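You operate a simulated robot arm through the tools that you are given. There is no shell and no other tool. Be economical: measure what you need, move in short steps, check, and stop when the job is done.

The job below is to be done with a simulated two-armed robot. You get a single attempt, and the scene is never put back.

JOB
Carry the blue seed tray under the peg board and press its holes.
Fine: roll the grey trolley against the wall bench and brake it before the tray is lifted; board up again; the green seed tray, its cover and other controls of the wall bench stay.

It is judged by the outcome, as a careful person would: the job done as asked, and still so three seconds after it is handed in. It fails if anything else is knocked over, pushed out of place, dropped, spilled or broken. A push-on lid holds only when it is set on centred and level and pressed home; a screw cap is set on level and turned clockwise until tight.

ROBOT AND FRAMES
Two 6-joint arms with two-finger parallel grippers on one trunk, on a base that drives. Base frame: it is fixed to the floor where the robot stands at the start and does not move with it; the origin is under the middle of the robot, x ahead of it, y to its left, z up. Lengths are in cm, angles in rad, forces in N, time in s.
The left shoulder is at the start at [6, 18.7, 119.7], the right one opposite. With the tool pointing down near the work surface each hand reaches from about 10 to 58 cm from the robot's upright axis, wherever it stands, measured 20 degrees to its own side. Places, roughly: grey trolley [50, -30, 50]; red lever [20, -20, 70]; base under the peg board [0, -60, 80]; peg board [10, -80, 100]; dial below the orange heat mat [-50, -70, 70]; switch below the orange heat mat [-70, -90, 70]; dial below the grey heat mat [-100, -100, 70]; switch below the grey heat mat [-120, -120, 70]; switch beside the grow lamp plate [-150, -140, 70]; green valve handle [-40, -70, 90]. Payload 1.57 kg a hand.
Tool frame (each hand has its own): the origin (TCP) lies between the finger pads and is the grasp point; the fingertips stand 3 cm ahead of it; z points along the fingers, y is the line along which they close. The gripper opens to 11 cm. The fingers are 2.4 cm wide and 1.2 cm thick; the gripper's body (4.8 by 11.2 cm) begins 7.8 cm behind the TCP.
Orientation is told as [roll, pitch, yaw] about the base's x, y, z axes, in that order, counted from this pose: with the fingers straight down and closing along the base's y, the tool's x points along the base's -x, its y along +y and its z along -z.

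CONTROLS
- The arms move only by the tool jog_arm. It takes "left_targets", "right_targets" or both (then of equal length, played together; a hand with none holds still); each is a list that holds one entry, the list of rows, each a list of 7 numbers: the shift along the base's x, y, z in cm, then the turn, a rotation vector about the base's x, y, z in rad, then the opening, from 0 (shut) to 1 (fully open). In form: [[[dx, dy, dz, ax, ay, az, claw], ...]]. A call has 1 to 8 rows; each row shifts and turns the commanded pose from where the row before left it. Each row takes 0.2 s and may step no farther than 5 cm and 0.15 rad from the row before; otherwise, or with a gripper value out of range, the whole call is refused. Where a pose cannot be reached the arm comes as near as it can. A force on the tool above 80 N (or 10 N above the force at the start of the call, whichever is more), or a blocked arm, ends the call early, and 0.2 s more pass. The fingers move at their own pace (about 15.3 cm/s each) and stop on an object; they squeeze with about 26 N. The grip force told is the motor's: it shows also when the fingers shut on nothing. Time passes only in rows, and 0.2 s behind the last, so rows that do not move let the fingers close. The reply holds the time, the measured pose of the TCP, the force on the tool along the base axes, the opening and the grip force, in the units named above and with some noise.
- Cameras (640 x 400 px; columns grow to the right, rows downward): "scene" is now at [-0.46, -3.99, 172.91]; the picture's right is [-0.56, -0.83, -0.00], its down [-0.69, 0.47, -0.55] and it looks along [0.45, -0.31, -0.84] (base axes); focal length 230 px, centre (320, 200). "left" rides on the left gripper at [7, -1.6, -14.1] in its tool frame; the picture's right is [0.23, 0.97, 0.00], its down [-0.85, 0.20, -0.48] and it looks along [-0.47, 0.11, 0.88] (tool axes); focal length 222 px, centre (320, 200). "right" rides on the right gripper at [7, 1.6, -14.1] in its tool frame; the picture's right is [-0.23, 0.97, 0.00], its down [-0.86, -0.20, -0.48] and it looks along [-0.47, -0.11, 0.88] (tool axes); focal length 222 px, centre (320, 200). There is no depth. A picture from a camera that has moved, and an enlarged one, comes with that camera's place and axes in the base frame and with its lens.
- capture(camera): a new picture of that camera. The clock stands still meanwhile.
- lift_body(by): slides the trunk up (or, below 0, down) by that many cm; the arms and the scene camera ride with it, the base frame stays. It gives what a move gives, with no picture.
- drive_base(legs): drives the robot by 1 to 6 legs, each [ahead, left, turn to the left] in cm, cm and rad, along the robot's own axes; the way and the turn of a leg run together, so that a leg with both is an arc; at most 150 cm and 3.142 rad a leg. The arms and the cameras ride along, it lands a little off, and it stops where it bumps. It gives what a move gives.
- head_to(pan, tilt): turns the head with the scene camera to pan (to the left, within 1.501 rad either way) and tilt (down, from -0.506 to 1.204), counted from straight ahead of the robot. It gives what a move gives.
- close_up(camera, box): a new picture of the part [left, top, right, bottom] of that camera's present view, enlarged. The clock stands still meanwhile.
- job_done(): hands the job in; it is judged then, once.

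Go step by step. Nothing tells you exact positions but the pictures and the camera data: compare them with the known pose of the tool, close in by small moves and look again before you grip or let go. The budget is 120 turns and 88 pictures, counting those below and the enlarged ones. Unless the task says otherwise, let go and move clear before handing in, and close with one line.

The tools are called after ">>>" as a command line: name --argument value ..., lists and objects as JSON in quotes. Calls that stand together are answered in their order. jog_arm: Moves the arms, as the interface text tells. Its arguments: {"type":"object","properties":{"left_targets":{"type":"array","items":{"type":"array","items":{"type":"array","items":{"type":"number"}}}},"right_targets":{"type":"array","items":{"type":"array","items":{"type":"array","items":{"type":"number"}}}}},"required":[]} The other tools are called the same way: lift_body (by) slides the trunk up or down; drive_base (legs) drives the base; head_to (pan, tilt) turns the head that bears the scene camera; capture (camera) takes a picture; close_up (camera, box) takes an enlarged picture of a part of a camera's view; job_done () hands the job in.

At the start:

```text
t: 0.0
left_eef_pos: [34.23, -3.65, 143.02]
left_ee_rot: [0.0, -0.004, 0.002]
left_wrist_force: [0.2, 0.2, -0.2]
left_width: 10.98
left_grip_force: 0.0
right_eef_pos: [30.55, -32.28, 143.22]
right_ee_rot: [0.0, 0.001, 0.002]
right_wrist_force: [0.7, -0.3, -0.2]
right_width: 10.98
right_grip_force: 0.2
trunk travel left (down, up): [-82.5, 16.5]
robot x, y, heading: [0.13, 0.13, 0.001]
head pan, tilt: [-0.599, 0.991]
```

scene: 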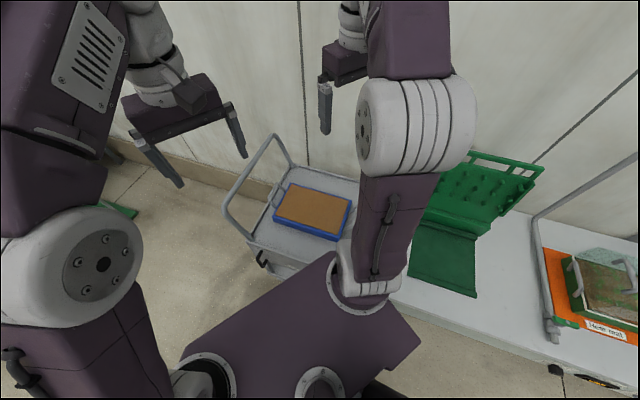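
right: 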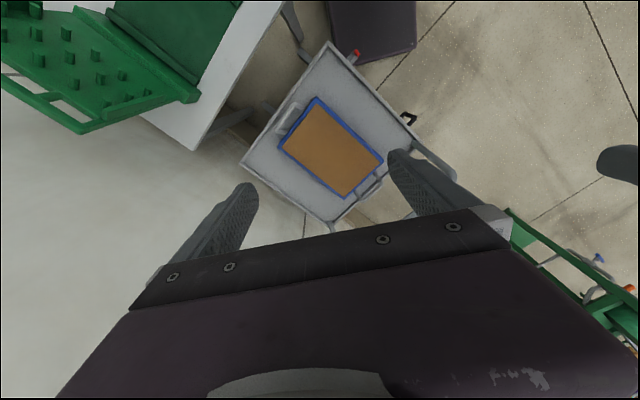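
left: 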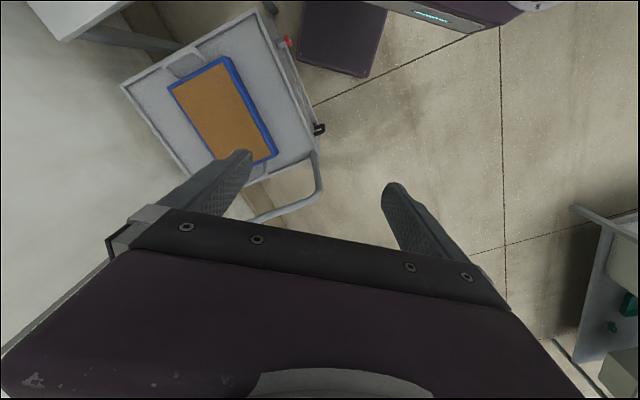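

I see the grey trolley ahead with the blue tray on it, and the wall bench with the green peg board to the right. I take enlarged views to measure before moving anything.

>>> close_up --camera "right" --box '[160, 0, 480, 240]'

>>> close_up --camera "scene" --box '[200, 120, 640, 395]'

```text
1.67 times, centred on (320, 120) of right
camera zoom: at [23.69, -30.75, 157.45], right [0.23, 0.97, 0.0], down [0.86, -0.2, 0.48], along [0.47, -0.11, -0.88], focal length 370 px, centre (320, 333)
```

zoom: 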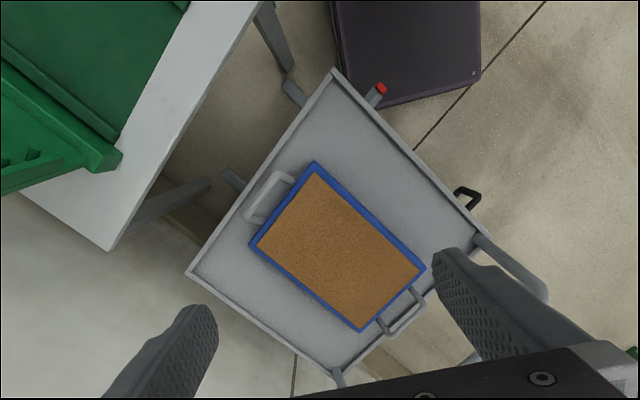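

```text
1.45 times, centred on (420, 258) of scene
camera zoom: at [-0.46, -3.99, 172.91], right [-0.56, -0.83, 0.0], down [-0.69, 0.47, -0.55], along [0.45, -0.31, -0.84], focal length 334 px, centre (174, 116)
```

zoom: 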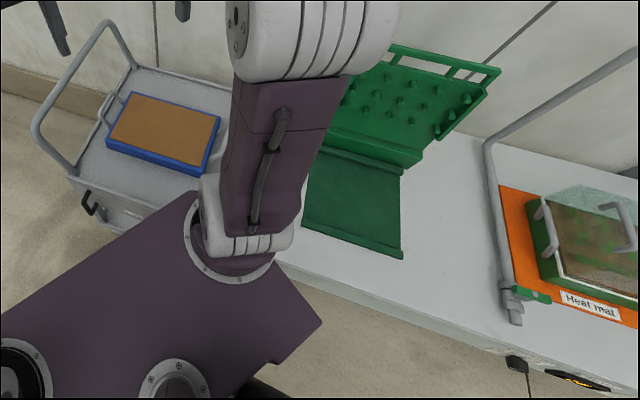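

The tray rim is near z≈77, with its centre at about (48,-32) and its long axis at about 35°. The bench end is about 15 cm from the trolley. I look around with the head.

>>> head_to --pan -0.1 --tilt 0.7

>>> capture --camera "scene"

>>> head_to --pan -1.4 --tilt 0.8

>>> capture --camera "scene"

```text
t: 0.9
left_eef_pos: [34.18, -3.52, 143.04]
left_ee_rot: [-0.001, -0.001, 0.003]
left_wrist_force: [0.0, -0.1, 1.0]
left_width: 10.96
left_grip_force: 0.0
right_eef_pos: [30.59, -32.38, 143.27]
right_ee_rot: [0.002, 0.001, 0.0]
right_wrist_force: [0.3, -0.3, 0.5]
right_width: 10.96
right_grip_force: 0.0
trunk travel left (down, up): [-82.5, 16.5]
robot x, y, heading: [-0.1, 0.23, -0.003]
head pan, tilt: [-0.099, 0.7]
```

```text
82 pictures are left
camera scene: at [2.19, -0.88, 175.19], right [-0.1, -0.99, 0.0], down [-0.64, 0.06, -0.76], along [0.76, -0.08, -0.64], focal length 230 px, centre (320, 200)
```

scene: 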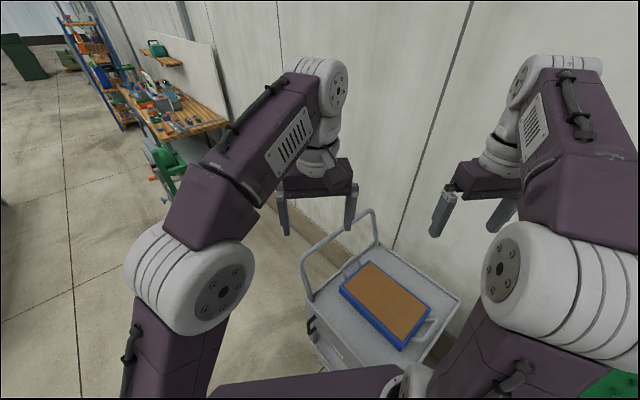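

```text
t: 2.4
left_eef_pos: [34.15, -3.41, 142.92]
left_ee_rot: [-0.002, -0.001, 0.001]
left_wrist_force: [-0.8, -0.4, 0.8]
left_width: 11.0
left_grip_force: 0.0
right_eef_pos: [30.43, -32.39, 143.33]
right_ee_rot: [0.001, 0.001, -0.002]
right_wrist_force: [0.4, 0.1, -0.3]
right_width: 10.99
right_grip_force: 0.0
trunk travel left (down, up): [-82.5, 16.5]
robot x, y, heading: [-0.04, 0.24, 0.003]
head pan, tilt: [-1.4, 0.799]
```

```text
81 pictures are left
camera scene: at [-4.87, -7.98, 174.37], right [-0.99, -0.17, 0.0], down [-0.12, 0.71, -0.7], along [0.12, -0.69, -0.72], focal length 230 px, centre (320, 200)
```

scene: 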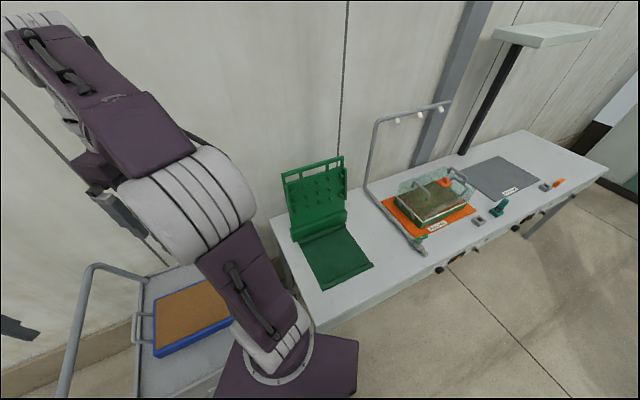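

The peg press is hinged at the wall side, with its board now upright. I enlarge it to measure it.

>>> close_up --camera "scene" --box '[240, 130, 480, 330]'

>>> close_up --camera "left" --box '[100, 0, 340, 200]'

```text
2.00 times, centred on (360, 230) of scene
camera zoom: at [-4.87, -7.98, 174.37], right [-0.99, -0.17, 0.0], down [-0.12, 0.71, -0.7], along [0.12, -0.69, -0.72], focal length 460 px, centre (240, 140)
```

zoom: 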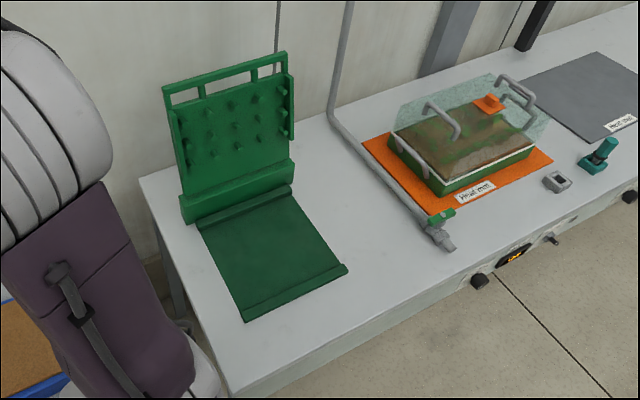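

```text
2.00 times, centred on (220, 100) of left
camera zoom: at [27.26, -5.23, 157.11], right [-0.23, 0.97, 0.0], down [0.85, 0.2, 0.48], along [0.47, 0.11, -0.88], focal length 444 px, centre (520, 400)
```

zoom: 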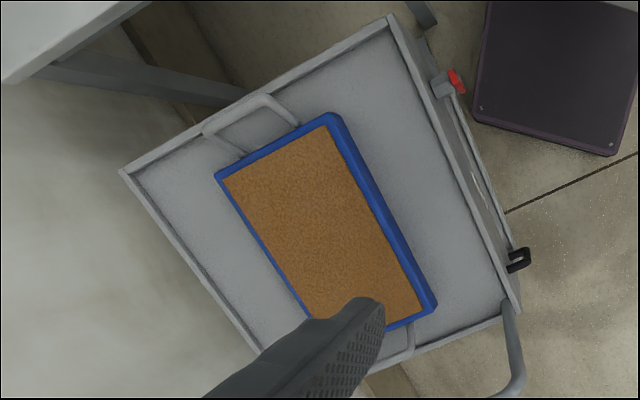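

The press base is at about (-2,-66), and the tray only needs to move parallel to the bench edge (direction u=(0.81,0.58)). I back off, drive in front of the trolley and turn to face the wall.

>>> drive_base --legs '[[-6, 8, 0], [22, 10.5, 0], [0, 0, -0.942]]'

>>> head_to --pan 0.0 --tilt 0.95

>>> capture --camera "scene"

>>> capture --camera "right"

>>> capture --camera "left"

```text
t: 7.3
left_eef_pos: [33.36, -11.04, 143.07]
left_ee_rot: [0.0, -0.001, -0.934]
left_wrist_force: [0.5, 0.2, -0.2]
left_width: 11.02
left_grip_force: 0.1
right_eef_pos: [8.06, -25.26, 143.31]
right_ee_rot: [0.001, -0.001, -0.938]
right_wrist_force: [0.3, -0.2, 0.8]
right_width: 11.0
right_grip_force: 0.2
trunk travel left (down, up): [-82.5, 16.5]
robot x, y, heading: [15.89, 18.78, -0.937]
head pan, tilt: [-1.4, 0.799]
```

```text
t: 8.9
left_eef_pos: [33.34, -11.16, 142.9]
left_ee_rot: [-0.001, -0.003, -0.933]
left_wrist_force: [-0.4, -1.0, -0.3]
left_width: 11.0
left_grip_force: 0.1
right_eef_pos: [8.02, -25.23, 143.18]
right_ee_rot: [-0.001, 0.0, -0.937]
right_wrist_force: [0.2, -0.7, 0.0]
right_width: 10.97
right_grip_force: 0.1
trunk travel left (down, up): [-82.5, 16.5]
robot x, y, heading: [15.66, 18.25, -0.936]
head pan, tilt: [0.0, 0.949]
```

```text
78 pictures are left
camera scene: at [16.43, 17.46, 173.21], right [-0.81, -0.59, 0.0], down [-0.48, 0.66, -0.58], along [0.34, -0.47, -0.81], focal length 230 px, centre (320, 200)
```

scene: 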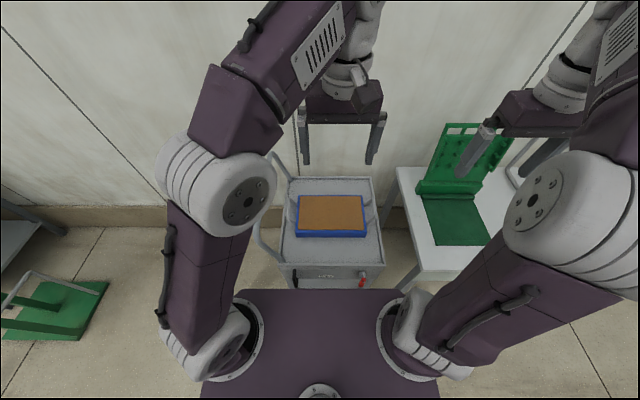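

```text
77 pictures are left
camera right: at [5.32, -18.69, 157.45], right [0.92, 0.39, 0.0], down [0.35, -0.81, 0.48], along [0.19, -0.44, -0.88], focal length 222 px, centre (320, 200)
```

right: 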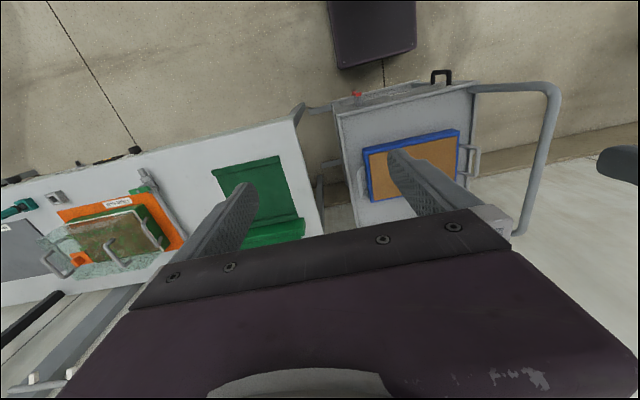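

```text
76 pictures are left
camera left: at [28.0, -6.48, 157.12], right [0.65, 0.76, 0.0], down [0.67, -0.57, 0.48], along [0.37, -0.31, -0.88], focal length 222 px, centre (320, 200)
```

left: 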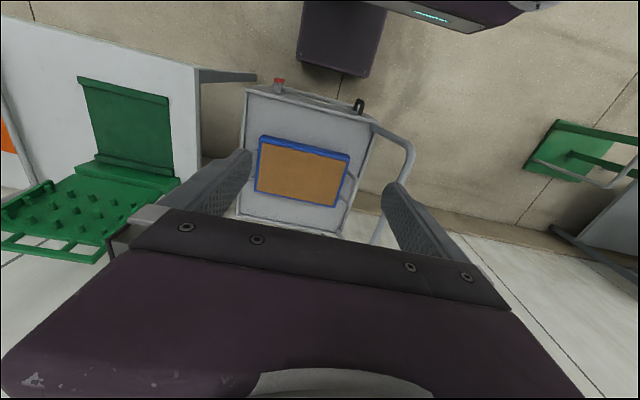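

The trolley front now shows a panel with a black and a red lever. I enlarge it.

>>> close_up --camera "scene" --box '[250, 160, 410, 300]'

>>> close_up --camera "right" --box '[280, 50, 600, 250]'

```text
2.86 times, centred on (330, 230) of scene
camera zoom: at [16.43, 17.46, 173.21], right [-0.81, -0.59, 0.0], down [-0.48, 0.66, -0.58], along [0.34, -0.47, -0.81], focal length 657 px, centre (291, 114)
```

zoom: 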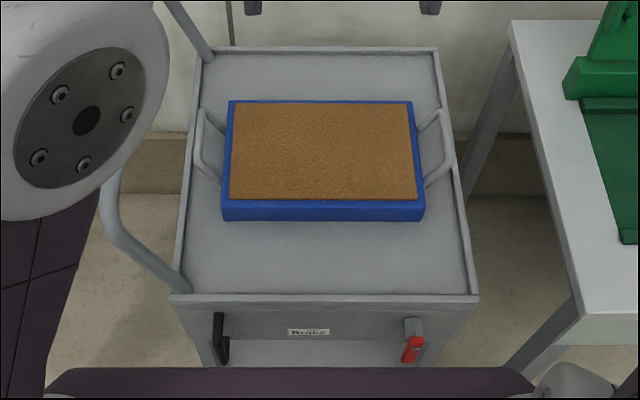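

```text
2.00 times, centred on (440, 150) of right
camera zoom: at [5.32, -18.69, 157.45], right [0.92, 0.39, 0.0], down [0.35, -0.81, 0.48], along [0.19, -0.44, -0.88], focal length 444 px, centre (80, 300)
```

zoom: 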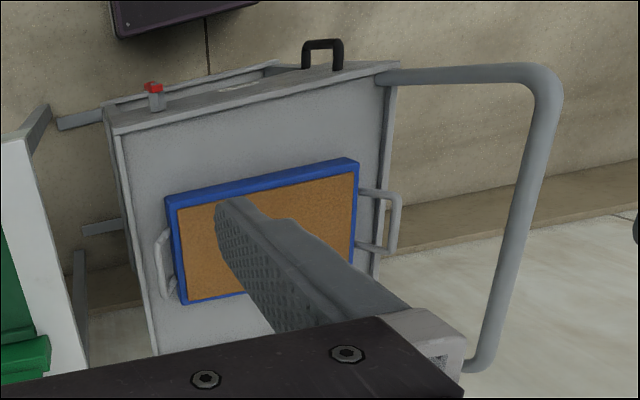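

The label between the levers reads "Brake", so the red lever is the brake. I drive 7 cm closer and bring the left hand above the trolley's push bar.

>>> drive_base --legs '[[7, 0, 0]]'

>>> jog_arm --left_targets '[[[4.85, 0.2, 0, 0, 0, 0, 1], [4.85, 0.2, 0, 0, 0, 0, 1], [4.85, 0.2, -4.5, 0, 0, 0, 1], [0, 0, -5, 0, 0, 0, 1], [0, 0, -5, 0, 0, 0, 1], [0, 0, -5, 0, 0, 0, 1]]]'

>>> capture --camera "left"

>>> capture --camera "scene"

```text
t: 9.9
left_eef_pos: [36.9, -15.91, 143.36]
left_ee_rot: [-0.001, -0.01, -0.937]
left_wrist_force: [-0.8, 0.9, -0.3]
left_width: 11.01
left_grip_force: 0.1
right_eef_pos: [11.62, -30.19, 143.44]
right_ee_rot: [0.0, -0.006, -0.935]
right_wrist_force: [-0.4, 0.3, 0.5]
right_width: 10.99
right_grip_force: 0.0
trunk travel left (down, up): [-82.5, 16.5]
robot x, y, heading: [19.83, 12.7, -0.937]
head pan, tilt: [0.0, 0.949]
```

```text
refused: row 3 steps farther than a row can; nothing moved
```

```text
73 pictures are left
camera left: at [31.54, -11.24, 157.33], right [0.65, 0.76, 0.0], down [0.67, -0.57, 0.49], along [0.37, -0.32, -0.87], focal length 222 px, centre (320, 200)
```

left: 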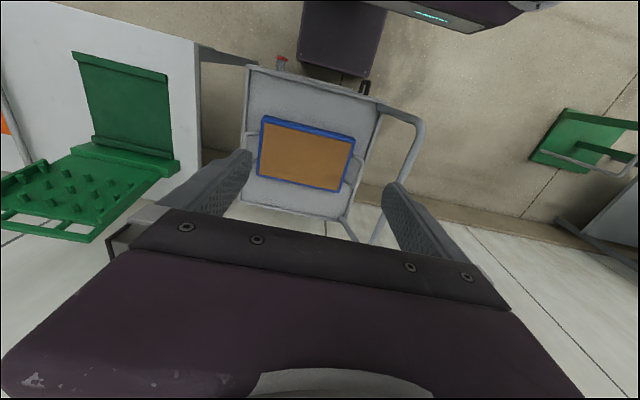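

```text
72 pictures are left
camera scene: at [19.92, 12.78, 173.22], right [-0.81, -0.59, 0.0], down [-0.48, 0.65, -0.59], along [0.35, -0.47, -0.81], focal length 230 px, centre (320, 200)
```

scene: 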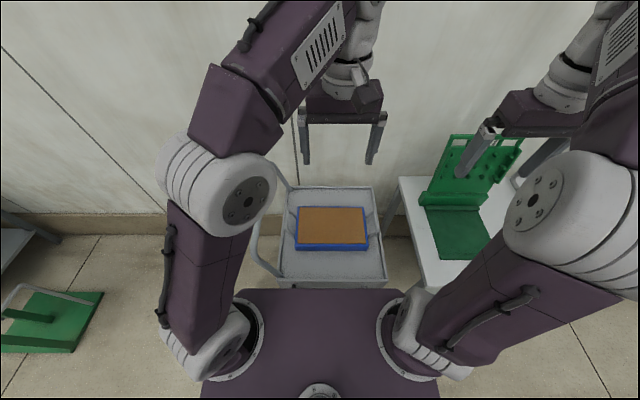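

The one refused call moved nothing, so I redo the approach with smaller steps.

>>> jog_arm --left_targets '[[[4.8, 0.4, 0, 0, 0, 0, 1], [4.8, 0.4, 0, 0, 0, 0, 1], [4.8, 0.4, 0, 0, 0, 0, 1], [4.8, 0.4, 0, 0, 0, 0, 1], [4.8, 0.4, 0, 0, 0, 0, 1], [4, 0.3, -3, 0, 0, 0, 1], [0, 0, -5, 0, 0, 0, 1], [0, 0, -5, 0, 0, 0, 1]]]'

>>> capture --camera "left"

>>> capture --camera "scene"

```text
t: 11.7
left_eef_pos: [64.78, -13.22, 128.47]
left_ee_rot: [0.002, -0.006, -0.935]
left_wrist_force: [0.5, -0.5, 0.3]
left_width: 10.99
left_grip_force: 0.1
left hand out of reach, approached as far as the arm can: row 4, 5
right_eef_pos: [12.1, -30.75, 143.41]
right_ee_rot: [0.001, 0.0, -0.937]
right_wrist_force: [-0.2, -0.4, -0.7]
right_width: 11.0
right_grip_force: 0.0
trunk travel left (down, up): [-82.5, 16.5]
robot x, y, heading: [19.87, 12.69, -0.937]
head pan, tilt: [0.0, 0.949]
```

```text
71 pictures are left
camera left: at [59.41, -8.62, 142.63], right [0.65, 0.76, 0.0], down [0.67, -0.57, 0.48], along [0.37, -0.31, -0.88], focal length 222 px, centre (320, 200)
```

left: 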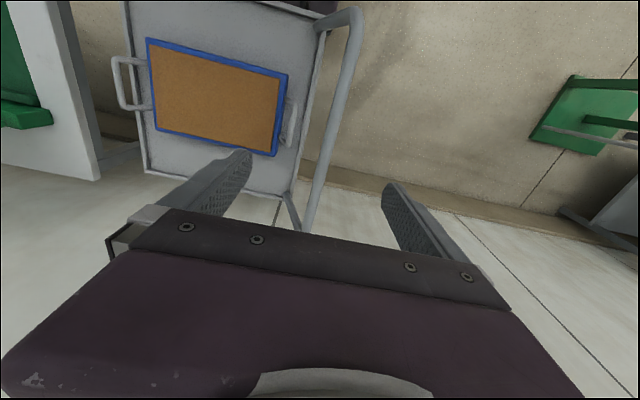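

```text
70 pictures are left
camera scene: at [20.52, 11.93, 173.22], right [-0.81, -0.59, 0.0], down [-0.48, 0.65, -0.58], along [0.35, -0.47, -0.81], focal length 230 px, centre (320, 200)
```

scene: 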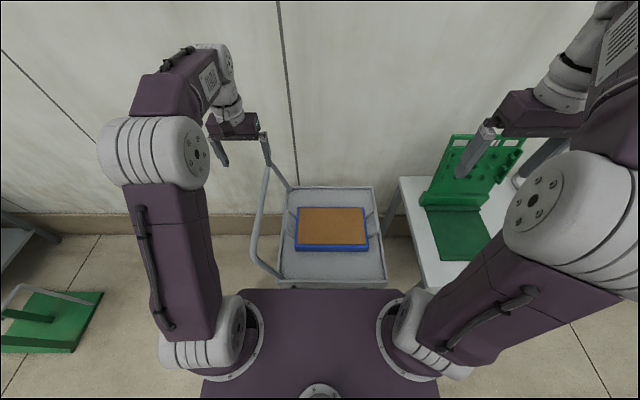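

The push bar top is at u≈46.7, z≈95. I centre the hand over it and go down.

>>> jog_arm --left_targets '[[[1.93, 1.42, 0, 0, 0, 0, 1], [0, 0, -5, 0, 0, 0, 1], [0, 0, -5, 0, 0, 0, 1], [0, 0, -5, 0, 0, 0, 1], [0, 0, -5, 0, 0, 0, 1], [0, 0, -5, 0, 0, 0, 1]]]'

>>> capture --camera "left"

```text
t: 13.1
left_eef_pos: [66.81, -11.81, 103.42]
left_ee_rot: [-0.001, -0.002, -0.934]
left_wrist_force: [-0.5, -0.1, -0.1]
left_width: 11.02
left_grip_force: 0.0
right_eef_pos: [12.27, -30.95, 143.25]
right_ee_rot: [0.002, 0.001, -0.937]
right_wrist_force: [0.0, -0.1, -0.4]
right_width: 11.0
right_grip_force: 0.1
trunk travel left (down, up): [-82.5, 16.5]
robot x, y, heading: [19.92, 12.79, -0.933]
head pan, tilt: [0.0, 0.949]
```

```text
69 pictures are left
camera left: at [61.51, -7.26, 117.52], right [0.65, 0.76, 0.0], down [0.67, -0.57, 0.48], along [0.36, -0.31, -0.88], focal length 222 px, centre (320, 200)
```

left: 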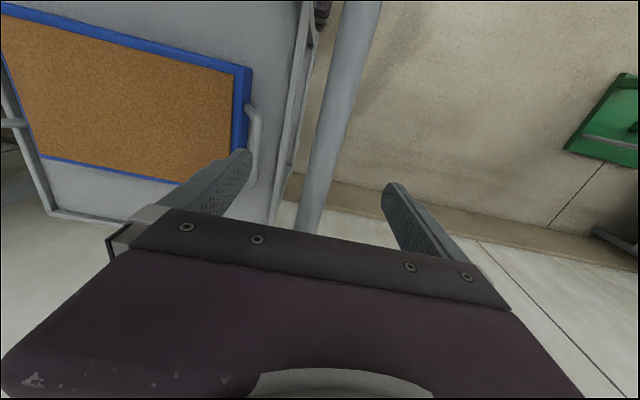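

>>> jog_arm --left_targets '[[[0, 0, -4.5, 0, 0, 0, 1], [0, 0, -4, 0, 0, 0, 1], [0, 0, 0, 0, 0, 0, 0.5], [0, 0, 0, 0, 0, 0, 0], [0, 0, 0, 0, 0, 0, 0], [0, 0, 0, 0, 0, 0, 0]]]'

>>> capture --camera "left"

```text
t: 14.5
left_eef_pos: [66.9, -11.78, 94.98]
left_ee_rot: [-0.003, -0.003, -0.936]
left_wrist_force: [-1.1, 2.6, -6.7]
left_width: 2.4
left_grip_force: 36.3
right_eef_pos: [12.21, -30.84, 143.31]
right_ee_rot: [0.001, 0.0, -0.937]
right_wrist_force: [-0.7, -0.2, 0.0]
right_width: 10.99
right_grip_force: 0.0
trunk travel left (down, up): [-82.5, 16.5]
robot x, y, heading: [20.15, 13.1, -0.94]
head pan, tilt: [0.0, 0.949]
```

```text
68 pictures are left
camera left: at [61.49, -7.27, 109.1], right [0.65, 0.76, 0.0], down [0.67, -0.57, 0.48], along [0.36, -0.31, -0.88], focal length 222 px, centre (320, 200)
```

left: 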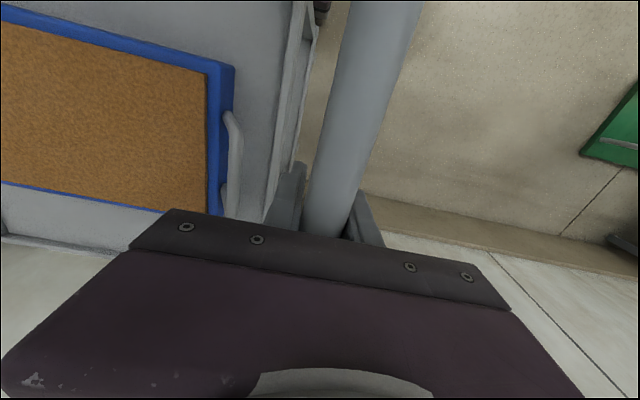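

The bar is held, and I roll the trolley 10 cm toward the bench in small steps.

>>> jog_arm --left_targets '[[[-0.8, -0.6, 0, 0, 0, 0, 0], [-1.2, -0.9, 0, 0, 0, 0, 0], [-1.61, -1.19, 0, 0, 0, 0, 0], [-1.61, -1.19, 0, 0, 0, 0, 0], [-1.61, -1.19, 0, 0, 0, 0, 0], [-1.2, -0.9, 0, 0, 0, 0, 0], [0, 0, 0, 0, 0, 0, 0]]]'

>>> capture --camera "scene"

```text
t: 16.1
left_eef_pos: [58.48, -17.83, 94.99]
left_ee_rot: [-0.001, -0.002, -0.937]
left_wrist_force: [-5.7, 2.0, -1.7]
left_width: 2.38
left_grip_force: 36.4
right_eef_pos: [12.02, -30.7, 143.23]
right_ee_rot: [0.0, -0.001, -0.938]
right_wrist_force: [0.3, -0.4, -0.2]
right_width: 10.99
right_grip_force: 0.0
trunk travel left (down, up): [-82.5, 16.5]
robot x, y, heading: [20.23, 12.98, -0.938]
head pan, tilt: [0.0, 0.949]
```

```text
67 pictures are left
camera scene: at [20.43, 11.91, 173.21], right [-0.81, -0.59, 0.0], down [-0.48, 0.65, -0.58], along [0.35, -0.47, -0.81], focal length 230 px, centre (320, 200)
```

scene: 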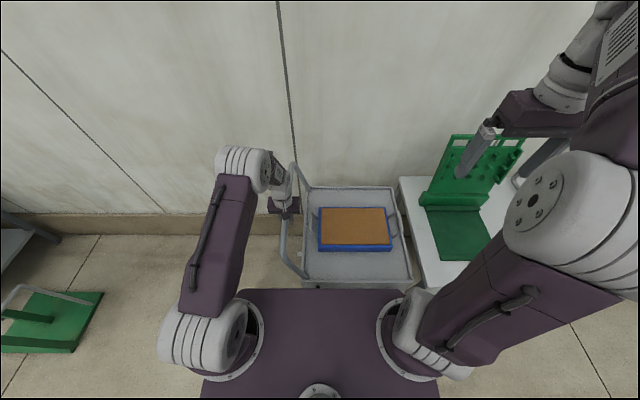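

It rolls straight. About 5 cm remain, so I go slowly until it touches.

>>> jog_arm --left_targets '[[[-0.8, -0.6, 0, 0, 0, 0, 0], [-0.8, -0.6, 0, 0, 0, 0, 0], [-0.8, -0.6, 0, 0, 0, 0, 0], [-0.6, -0.45, 0, 0, 0, 0, 0], [0, 0, 0, 0, 0, 0, 0]]]'

>>> close_up --camera "scene" --box '[280, 160, 480, 300]'

```text
t: 17.3
left_eef_pos: [56.41, -19.44, 95.04]
left_ee_rot: [-0.007, -0.003, -0.93]
left_wrist_force: [24.7, 28.0, 4.3]
left_width: 2.38
left_grip_force: 35.6
right_eef_pos: [12.81, -30.1, 143.6]
right_ee_rot: [-0.008, -0.002, -0.936]
right_wrist_force: [-0.3, -0.4, 0.4]
right_width: 11.01
right_grip_force: 0.1
trunk travel left (down, up): [-82.5, 16.5]
robot x, y, heading: [20.34, 13.16, -0.935]
head pan, tilt: [0.0, 0.949]
```

```text
2.86 times, centred on (380, 230) of scene
camera zoom: at [21.26, 12.69, 173.22], right [-0.8, -0.59, 0.01], down [-0.49, 0.65, -0.58], along [0.34, -0.47, -0.81], focal length 657 px, centre (149, 114)
```

zoom: 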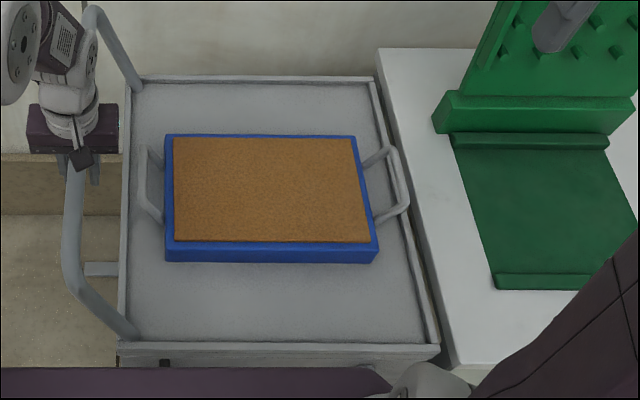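

The contact force (about 37 N) shows the trolley is against the bench. I hold it there and look for the brake lever with the right camera.

>>> capture --camera "right"

>>> close_up --camera "right" --box '[300, 0, 620, 200]'

```text
65 pictures are left
camera right: at [10.13, -23.55, 157.71], right [0.92, 0.4, -0.01], down [0.35, -0.8, 0.48], along [0.19, -0.44, -0.88], focal length 222 px, centre (320, 200)
```

right: 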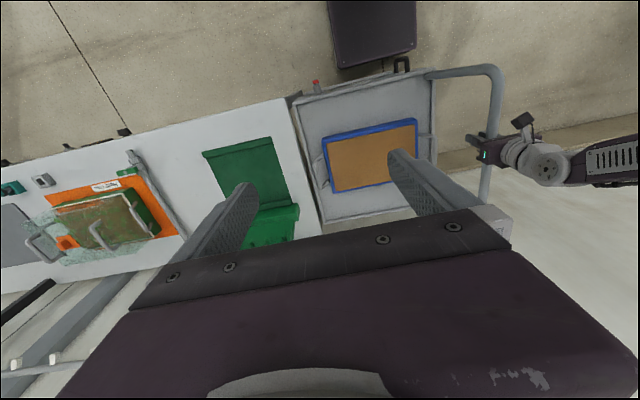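

```text
2.00 times, centred on (460, 100) of right
camera zoom: at [10.13, -23.55, 157.71], right [0.92, 0.4, -0.01], down [0.35, -0.8, 0.48], along [0.19, -0.44, -0.88], focal length 444 px, centre (40, 400)
```

zoom: 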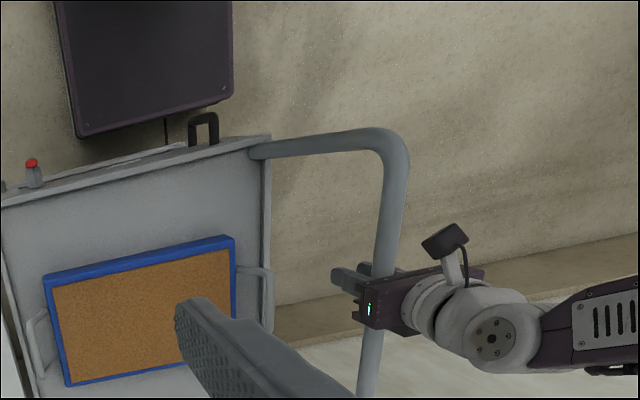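

The brake lever's red tip is near (8.5,-25.5,68), at the trolley front. I tilt the right hand and lower it in front so its camera can see the lever.

>>> jog_arm --right_targets '[[[-2.33, 4, 0, 0, 0, 0, 1], [-2.33, 4, 0, 0, 0, 0, 1], [-2.33, 4, 0, 0, 0, 0, 1], [0, 0, -5, -0.105, -0.077, 0, 0.3], [0, 0, -5, -0.105, -0.077, 0, 0.3], [0, 0, -5, -0.105, -0.077, 0, 0.3], [0, 0, -5, -0.105, -0.077, 0, 0.3], [0, 0, -5, -0.105, -0.077, 0, 0.3]]]'

>>> jog_arm --right_targets '[[[0, 0, -5, -0.105, -0.077, 0, 0], [0, 0, -5, 0, 0, 0, 0], [0, 0, -5, 0, 0, 0, 0], [0, 0, -5, 0, 0, 0, 0]]]'

>>> capture --camera "right"

```text
t: 19.1
left_eef_pos: [56.3, -19.45, 94.98]
left_ee_rot: [-0.004, -0.004, -0.933]
left_wrist_force: [31.7, 34.0, 2.5]
left_width: 2.4
left_grip_force: 36.1
right_eef_pos: [1.7, -25.65, 120.58]
right_ee_rot: [-0.005, -0.653, -0.936]
right_wrist_force: [0.0, -0.3, 1.3]
right_width: 3.32
right_grip_force: 0.1
right hand out of reach, approached as far as the arm can: row 3, 4, 5, 6, 8
trunk travel left (down, up): [-82.5, 16.5]
robot x, y, heading: [19.82, 12.74, -0.935]
head pan, tilt: [0.0, 0.949]
```

```text
t: 20.1
left_eef_pos: [56.35, -19.45, 95.05]
left_ee_rot: [-0.009, -0.003, -0.933]
left_wrist_force: [29.2, 32.7, 4.5]
left_width: 2.38
left_grip_force: 36.3
right_eef_pos: [-4.66, -29.41, 106.57]
right_ee_rot: [0.0, -0.78, -0.934]
right_wrist_force: [-0.6, 0.8, -1.2]
right_width: 0.0
right_grip_force: 21.2
right hand out of reach, approached as far as the arm can: row 1, 2, 3, 4
trunk travel left (down, up): [-82.5, 16.5]
robot x, y, heading: [20.21, 12.99, -0.935]
head pan, tilt: [0.0, 0.949]
```

```text
63 pictures are left
camera right: at [-12.14, -16.54, 111.75], right [0.88, 0.45, 0.16], down [0.0, -0.34, 0.94], along [0.48, -0.83, -0.3], focal length 222 px, centre (320, 200)
```

right: 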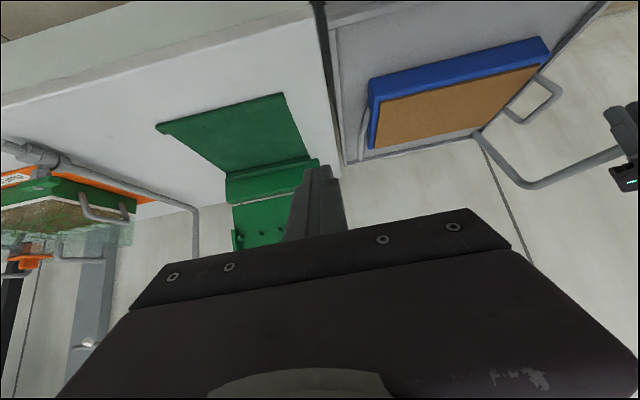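

The tilted pose is out of reach, so I reduce the tilt and see where the hand settles.

>>> jog_arm --right_targets '[[[0, 0, 0, 0.105, 0.077, 0, 0], [0, 0, 0, 0.105, 0.077, 0, 0], [0, 0, 0, 0.105, 0.077, 0, 0], [0, 0, 0, 0.105, 0.077, 0, 0]]]'

>>> capture --camera "right"

```text
t: 21.1
left_eef_pos: [56.26, -19.41, 95.0]
left_ee_rot: [-0.008, -0.003, -0.934]
left_wrist_force: [30.7, 32.1, 4.6]
left_width: 2.36
left_grip_force: 36.6
right_eef_pos: [-4.77, -29.56, 106.56]
right_ee_rot: [-0.011, -0.261, -0.933]
right_wrist_force: [-0.2, 0.3, -0.7]
right_width: 0.01
right_grip_force: 21.6
trunk travel left (down, up): [-82.5, 16.5]
robot x, y, heading: [20.34, 13.09, -0.938]
head pan, tilt: [0.0, 0.949]
```

```text
62 pictures are left
camera right: at [-9.37, -20.14, 118.49], right [0.91, 0.4, 0.05], down [0.26, -0.68, 0.69], along [0.31, -0.61, -0.73], focal length 222 px, centre (320, 200)
```

right: 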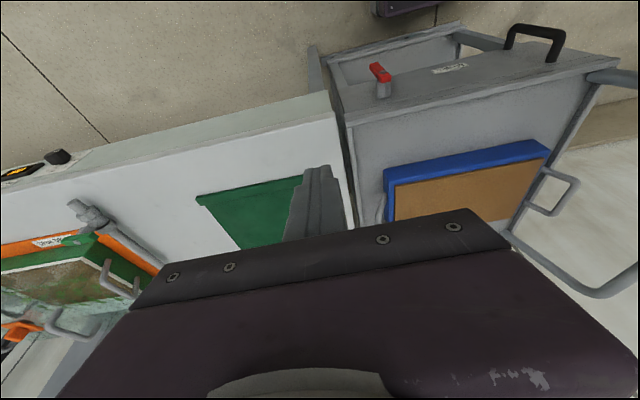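

>>> close_up --camera "right" --box '[300, 10, 460, 110]'

>>> close_up --camera "right" --box '[350, 50, 414, 90]'

```text
4.00 times, centred on (380, 60) of right
camera zoom: at [-9.37, -20.14, 118.49], right [0.91, 0.4, 0.05], down [0.26, -0.68, 0.69], along [0.31, -0.61, -0.73], focal length 888 px, centre (80, 760)
```

zoom: 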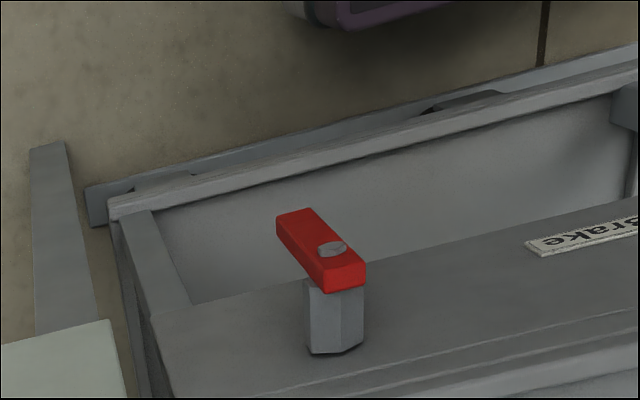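

```text
10.00 times, centred on (382, 70) of right
camera zoom: at [-9.37, -20.14, 118.49], right [0.91, 0.4, 0.05], down [0.26, -0.68, 0.69], along [0.31, -0.61, -0.73], focal length 2221 px, centre (-300, 1500)
```

zoom: 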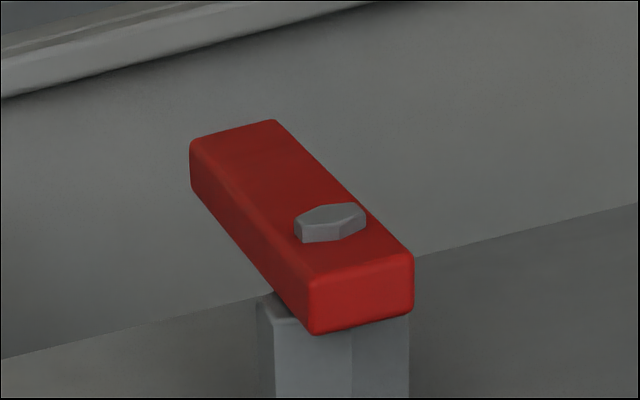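

The brake is a lever on a spindle that sticks out from the panel, and it now hangs straight down. I try a lower, forward-tilted approach so a fingertip can push it either way while the left hand holds the trolley.

>>> jog_arm --right_targets '[[[1.54, 1.38, -4.2, 0, 0, 0, 0], [1.54, 1.38, -4.2, 0, 0, 0, 0], [1.54, 1.38, -4.2, 0, 0, 0, 0], [1.54, 1.38, -4.2, 0, 0, 0, 0], [1.54, 1.38, -4.2, 0, 0, 0, 0], [0, 0, 0, -0.105, -0.077, 0, 0], [0, 0, 0, -0.105, -0.077, 0, 0], [0, 0, 0, -0.105, -0.077, 0, 0]]]'

>>> capture --camera "right"

```text
t: 22.9
left_eef_pos: [56.17, -19.48, 94.99]
left_ee_rot: [-0.007, -0.006, -0.934]
left_wrist_force: [29.5, 32.5, 4.2]
left_width: 2.39
left_grip_force: 35.8
right_eef_pos: [-7.12, -35.38, 94.9]
right_ee_rot: [-0.005, -0.654, -0.933]
right_wrist_force: [-0.2, 0.9, -0.5]
right_width: 0.0
right_grip_force: 21.0
right hand out of reach, approached as far as the arm can: row 2, 3, 4, 5, 6, 7, 8
trunk travel left (down, up): [-82.5, 16.5]
robot x, y, heading: [19.99, 12.83, -0.934]
head pan, tilt: [0.0, 0.949]
```

```text
59 pictures are left
camera right: at [-14.01, -23.08, 101.95], right [0.89, 0.43, 0.13], down [0.07, -0.43, 0.9], along [0.45, -0.79, -0.41], focal length 222 px, centre (320, 200)
```

right: 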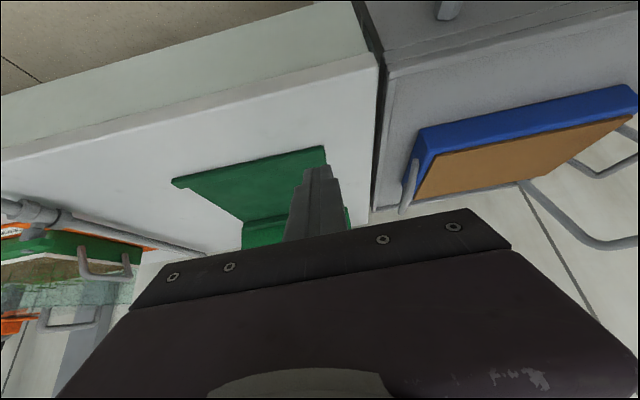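

The tilted pose is not reachable from here. I release the bar, back off and lower the trunk for a better stance.

>>> jog_arm --left_targets '[[[0.4, 0.3, 0, 0, 0, 0, 0], [0, 0, 0, 0, 0, 0, 0.5], [0, 0, 0, 0, 0, 0, 0.6], [0, 0, 5, 0, 0, 0, 0.6], [0, 0, 5, 0, 0, 0, 0.6], [0, 0, 5, 0, 0, 0, 0.6]]]'

>>> drive_base --legs '[[-18.5, 0, 0], [0, -17, 0]]'

>>> lift_body --by -12

>>> capture --camera "scene"

>>> capture --camera "right"

```text
t: 24.3
left_eef_pos: [56.29, -19.85, 110.16]
left_ee_rot: [-0.002, -0.004, -0.934]
left_wrist_force: [-0.7, 0.2, -0.1]
left_width: 6.62
left_grip_force: 0.1
right_eef_pos: [-7.54, -35.79, 94.49]
right_ee_rot: [0.003, -0.652, -0.937]
right_wrist_force: [-0.9, -0.3, 0.5]
right_width: 0.0
right_grip_force: 21.4
trunk travel left (down, up): [-82.5, 16.5]
robot x, y, heading: [20.03, 13.14, -0.937]
head pan, tilt: [0.0, 0.949]
```

```text
t: 26.9
left_eef_pos: [31.76, -15.1, 110.08]
left_ee_rot: [-0.004, -0.002, -0.935]
left_wrist_force: [1.0, 0.2, 0.6]
left_width: 6.61
left_grip_force: 0.1
right_eef_pos: [-32.18, -31.04, 94.66]
right_ee_rot: [0.002, -0.65, -0.939]
right_wrist_force: [-0.4, 0.3, 0.1]
right_width: 0.0
right_grip_force: 20.9
trunk travel left (down, up): [-82.5, 16.5]
robot x, y, heading: [-4.9, 17.53, -0.935]
head pan, tilt: [0.0, 0.949]
```

```text
t: 28.4
left_eef_pos: [31.42, -15.16, 97.98]
left_ee_rot: [0.001, -0.004, -0.936]
left_wrist_force: [0.0, 0.1, 0.5]
left_width: 6.62
left_grip_force: 0.1
right_eef_pos: [-32.38, -31.01, 82.52]
right_ee_rot: [0.006, -0.65, -0.938]
right_wrist_force: [0.7, -0.1, -0.2]
right_width: 0.03
right_grip_force: 21.7
trunk travel left (down, up): [-70.5, 28.5]
robot x, y, heading: [-4.97, 17.54, -0.933]
head pan, tilt: [0.0, 0.949]
```

```text
58 pictures are left
camera scene: at [-4.22, 16.65, 161.22], right [-0.81, -0.59, 0.0], down [-0.48, 0.66, -0.58], along [0.34, -0.47, -0.81], focal length 230 px, centre (320, 200)
```

scene: 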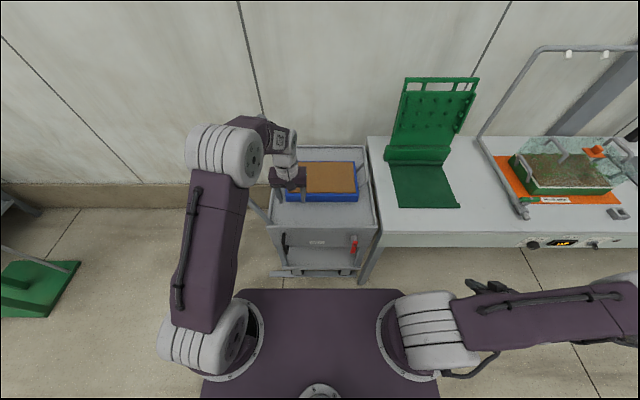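

```text
57 pictures are left
camera right: at [-39.29, -18.78, 89.58], right [0.89, 0.43, 0.14], down [0.07, -0.43, 0.9], along [0.45, -0.79, -0.42], focal length 222 px, centre (320, 200)
```

right: 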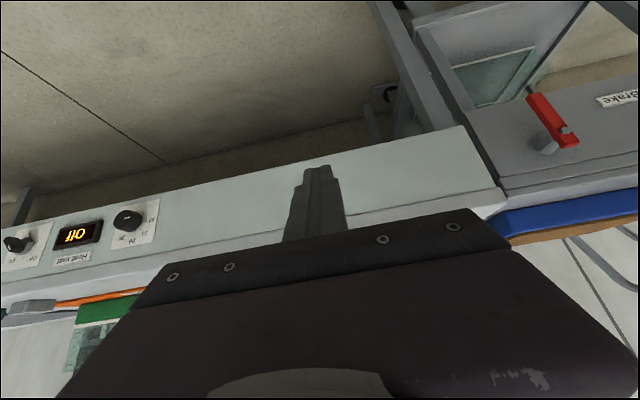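

>>> close_up --camera "scene" --box '[250, 200, 410, 300]'

>>> close_up --camera "right" --box '[480, 60, 640, 160]'

```text
4.00 times, centred on (330, 250) of scene
camera zoom: at [-4.22, 16.65, 161.22], right [-0.81, -0.59, 0.0], down [-0.48, 0.66, -0.58], along [0.34, -0.47, -0.81], focal length 920 px, centre (280, 0)
```

zoom: 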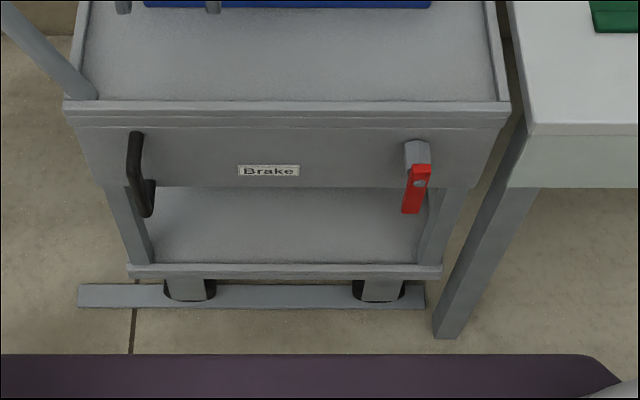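

```text
4.00 times, centred on (560, 110) of right
camera zoom: at [-39.29, -18.78, 89.58], right [0.89, 0.43, 0.14], down [0.07, -0.43, 0.9], along [0.45, -0.79, -0.42], focal length 888 px, centre (-640, 560)
```

zoom: 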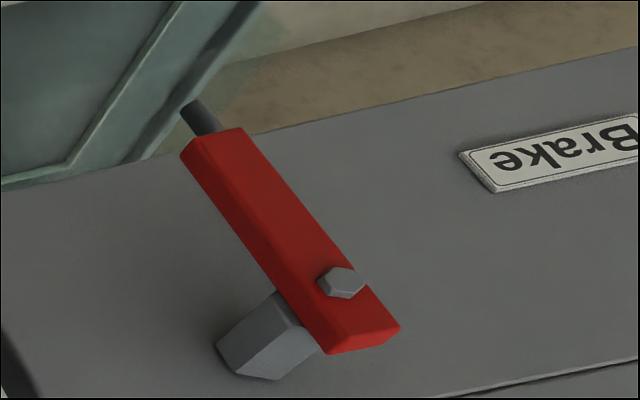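

The trolley stays against the bench, and the lever's bolt is near (7.6,-24.9,71) with its lower end at z≈63. I put the left hand back on the push bar to steady the trolley.

>>> jog_arm --left_targets '[[[0, 0, 5, 0, 0, 0, 1], [0, 0, 5, 0, 0, 0, 1], [4.4, 1.4, 0, 0, 0, 0, 1], [4.4, 1.4, 0, 0, 0, 0, 1], [4.4, 1.4, 0, 0, 0, 0, 1], [4.4, 1.4, 0, 0, 0, 0, 1]]]'

>>> capture --camera "left"

```text
t: 29.8
left_eef_pos: [49.23, -9.53, 108.02]
left_ee_rot: [-0.002, -0.001, -0.936]
left_wrist_force: [-0.1, -0.6, 0.0]
left_width: 10.99
left_grip_force: 0.0
right_eef_pos: [-32.17, -31.11, 82.48]
right_ee_rot: [0.003, -0.648, -0.938]
right_wrist_force: [0.1, 0.6, 0.8]
right_width: 0.0
right_grip_force: 21.5
trunk travel left (down, up): [-70.5, 28.5]
robot x, y, heading: [-4.91, 18.07, -0.936]
head pan, tilt: [0.0, 0.949]
```

```text
54 pictures are left
camera left: at [43.89, -4.92, 122.13], right [0.65, 0.76, 0.0], down [0.67, -0.57, 0.48], along [0.36, -0.31, -0.88], focal length 222 px, centre (320, 200)
```

left: 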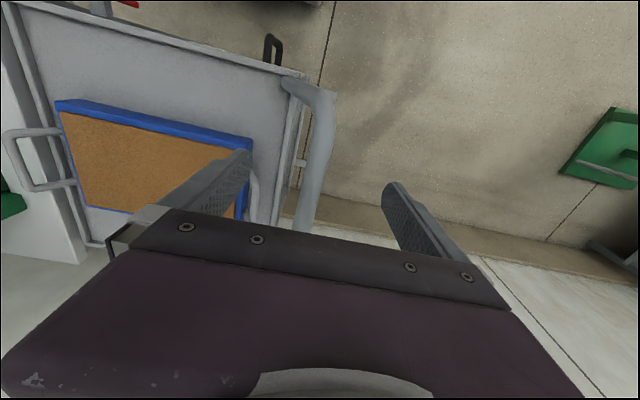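

>>> jog_arm --left_targets '[[[0, 0, -4.5, 0, 0, 0, 1], [0, 0, -4.5, 0, 0, 0, 1], [0, 0, -4, 0, 0, 0, 1], [0, 0, 0, 0, 0, 0, 0.3], [0, 0, 0, 0, 0, 0, 0], [0, 0, 0, 0, 0, 0, 0], [-0.6, -0.45, 0, 0, 0, 0, 0], [-0.3, -0.2, 0, 0, 0, 0, 0]]]'

```text
t: 31.6
left_eef_pos: [49.17, -9.61, 94.86]
left_ee_rot: [-0.001, -0.007, -0.935]
left_wrist_force: [44.8, 21.7, 17.0]
left_width: 2.37
left_grip_force: 36.7
right_eef_pos: [-31.69, -30.77, 82.9]
right_ee_rot: [-0.005, -0.651, -0.931]
right_wrist_force: [-0.7, 1.2, 0.1]
right_width: 0.0
right_grip_force: 21.4
trunk travel left (down, up): [-70.5, 28.5]
robot x, y, heading: [-4.78, 18.23, -0.937]
head pan, tilt: [0.0, 0.949]
```

The trolley is pressed firmly on the bench again. I bring the closed right fingertips beside the lever's lower end on the bench side.

>>> jog_arm --right_targets '[[[3.7, 1.5, -2, 0, 0, 0, 0], [3.7, 1.5, -2, 0, 0, 0, 0], [3.7, 1.5, -2, 0, 0, 0, 0], [3.7, 1.5, -2, 0, 0, 0, 0], [3.7, 1.5, -2, 0, 0, 0, 0], [3.7, 1.5, -2, 0, 0, 0, 0], [3.7, 1.5, -2, 0, 0, 0, 0], [3.7, 1.5, -2, 0, 0, 0, 0]]]'

>>> capture --camera "right"

```text
t: 33.4
left_eef_pos: [49.14, -9.43, 94.75]
left_ee_rot: [-0.001, -0.006, -0.936]
left_wrist_force: [52.7, 22.5, 24.8]
left_width: 2.38
left_grip_force: 36.7
right_eef_pos: [-18.62, -41.04, 70.16]
right_ee_rot: [0.007, -0.646, -0.938]
right_wrist_force: [-0.2, 0.5, 0.2]
right_width: 0.0
right_grip_force: 21.2
right hand out of reach, approached as far as the arm can: row 1, 2, 3, 4, 5, 6, 7, 8
trunk travel left (down, up): [-70.5, 28.5]
robot x, y, heading: [-4.65, 17.57, -0.939]
head pan, tilt: [0.0, 0.949]
```

```text
53 pictures are left
camera right: at [-25.6, -28.84, 77.34], right [0.89, 0.43, 0.14], down [0.07, -0.44, 0.9], along [0.45, -0.79, -0.42], focal length 222 px, centre (320, 200)
```

right: 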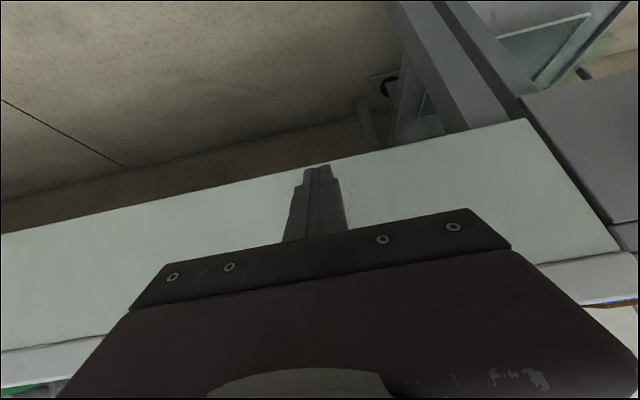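

The arm slid along a joint limit in this awkward configuration. I straighten the hand to point down, then move over to the lever.

>>> jog_arm --right_targets '[[[-2.4, 3.2, 2, 0, 0, 0, 0], [-2.4, 3.2, 2, 0, 0, 0, 0], [0, 0, 3, 0.105, 0.077, 0, 0], [0, 0, 3, 0.105, 0.077, 0, 0], [0, 0, 3, 0.105, 0.077, 0, 0], [0, 0, 2, 0.105, 0.077, 0, 0], [0, 0, 0, 0.105, 0.077, 0, 0]]]'

>>> jog_arm --right_targets '[[[3.3, 2.4, 0, 0, 0, 0, 0], [3.3, 2.4, 0, 0, 0, 0, 0], [3.3, 2.4, 0, 0, 0, 0, 0], [3.3, 2.4, 0, 0, 0, 0, 0], [3.3, 2.4, 0, 0, 0, 0, 0], [3.3, 2.4, 0, 0, 0, 0, 0]]]'

>>> capture --camera "scene"

```text
t: 35.0
left_eef_pos: [49.09, -9.56, 94.79]
left_ee_rot: [-0.003, -0.002, -0.936]
left_wrist_force: [50.8, 22.9, 19.7]
left_width: 2.39
left_grip_force: 35.8
right_eef_pos: [-25.31, -37.89, 85.13]
right_ee_rot: [-0.005, 0.0, -0.938]
right_wrist_force: [-0.4, -0.5, 0.2]
right_width: 0.0
right_grip_force: 21.5
right hand out of reach, approached as far as the arm can: row 1, 2
trunk travel left (down, up): [-70.5, 28.5]
robot x, y, heading: [-4.77, 17.94, -0.936]
head pan, tilt: [0.0, 0.949]
```

```text
t: 36.4
left_eef_pos: [49.1, -9.53, 94.79]
left_ee_rot: [-0.003, -0.005, -0.937]
left_wrist_force: [51.4, 25.0, 18.8]
left_width: 2.39
left_grip_force: 36.0
right_eef_pos: [-5.4, -23.4, 85.02]
right_ee_rot: [-0.006, -0.001, -0.94]
right_wrist_force: [-0.1, -0.1, 0.1]
right_width: 0.01
right_grip_force: 21.7
trunk travel left (down, up): [-70.5, 28.5]
robot x, y, heading: [-4.41, 17.27, -0.935]
head pan, tilt: [0.0, 0.949]
```

```text
52 pictures are left
camera scene: at [-3.08, 17.5, 161.21], right [-0.81, -0.59, 0.01], down [-0.49, 0.65, -0.58], along [0.34, -0.47, -0.81], focal length 230 px, centre (320, 200)
```

scene: 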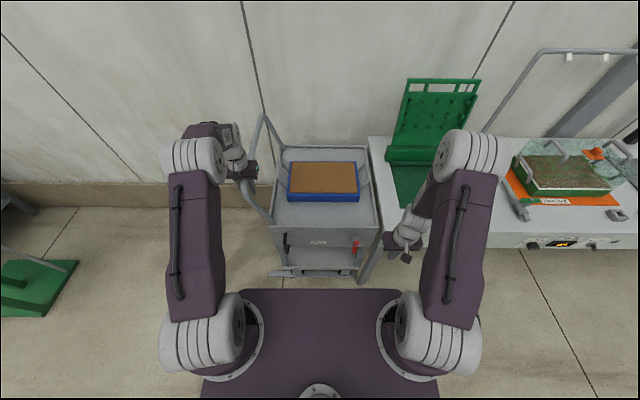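

The arm posture is good now. I tilt moderately and lower toward the lever.

>>> jog_arm --right_targets '[[[1.2, 0.9, -3, -0.08, -0.06, 0, 0], [1.2, 0.9, -3, -0.08, -0.06, 0, 0], [1.2, 0.9, -3, -0.08, -0.06, 0, 0], [0.6, 0.4, -3, -0.08, -0.06, 0, 0], [0, 0, -3, -0.08, -0.06, 0, 0], [0, 0, -3, 0, 0, 0, 0]]]'

>>> capture --camera "right"

```text
t: 37.8
left_eef_pos: [48.99, -9.58, 94.73]
left_ee_rot: [-0.002, -0.003, -0.936]
left_wrist_force: [49.4, 23.3, 16.9]
left_width: 2.39
left_grip_force: 35.6
right_eef_pos: [0.41, -24.61, 66.37]
right_ee_rot: [0.001, -0.496, -0.935]
right_wrist_force: [0.5, 0.3, 0.7]
right_width: 0.0
right_grip_force: 21.7
right hand out of reach, approached as far as the arm can: row 4, 5
trunk travel left (down, up): [-70.5, 28.5]
robot x, y, heading: [-4.75, 17.65, -0.939]
head pan, tilt: [0.0, 0.949]
```

```text
51 pictures are left
camera right: at [-5.65, -13.23, 75.61], right [0.9, 0.42, 0.11], down [0.15, -0.54, 0.83], along [0.4, -0.73, -0.55], focal length 222 px, centre (320, 200)
```

right: 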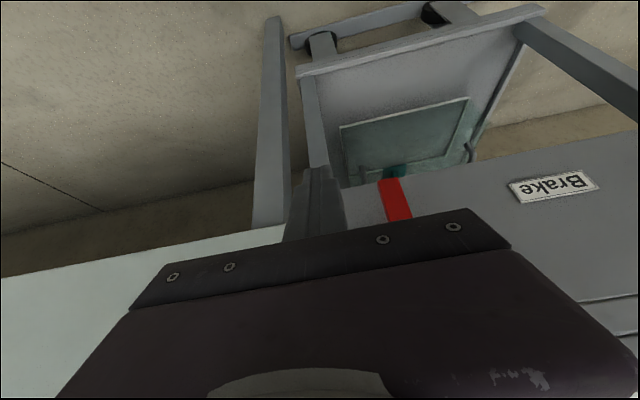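

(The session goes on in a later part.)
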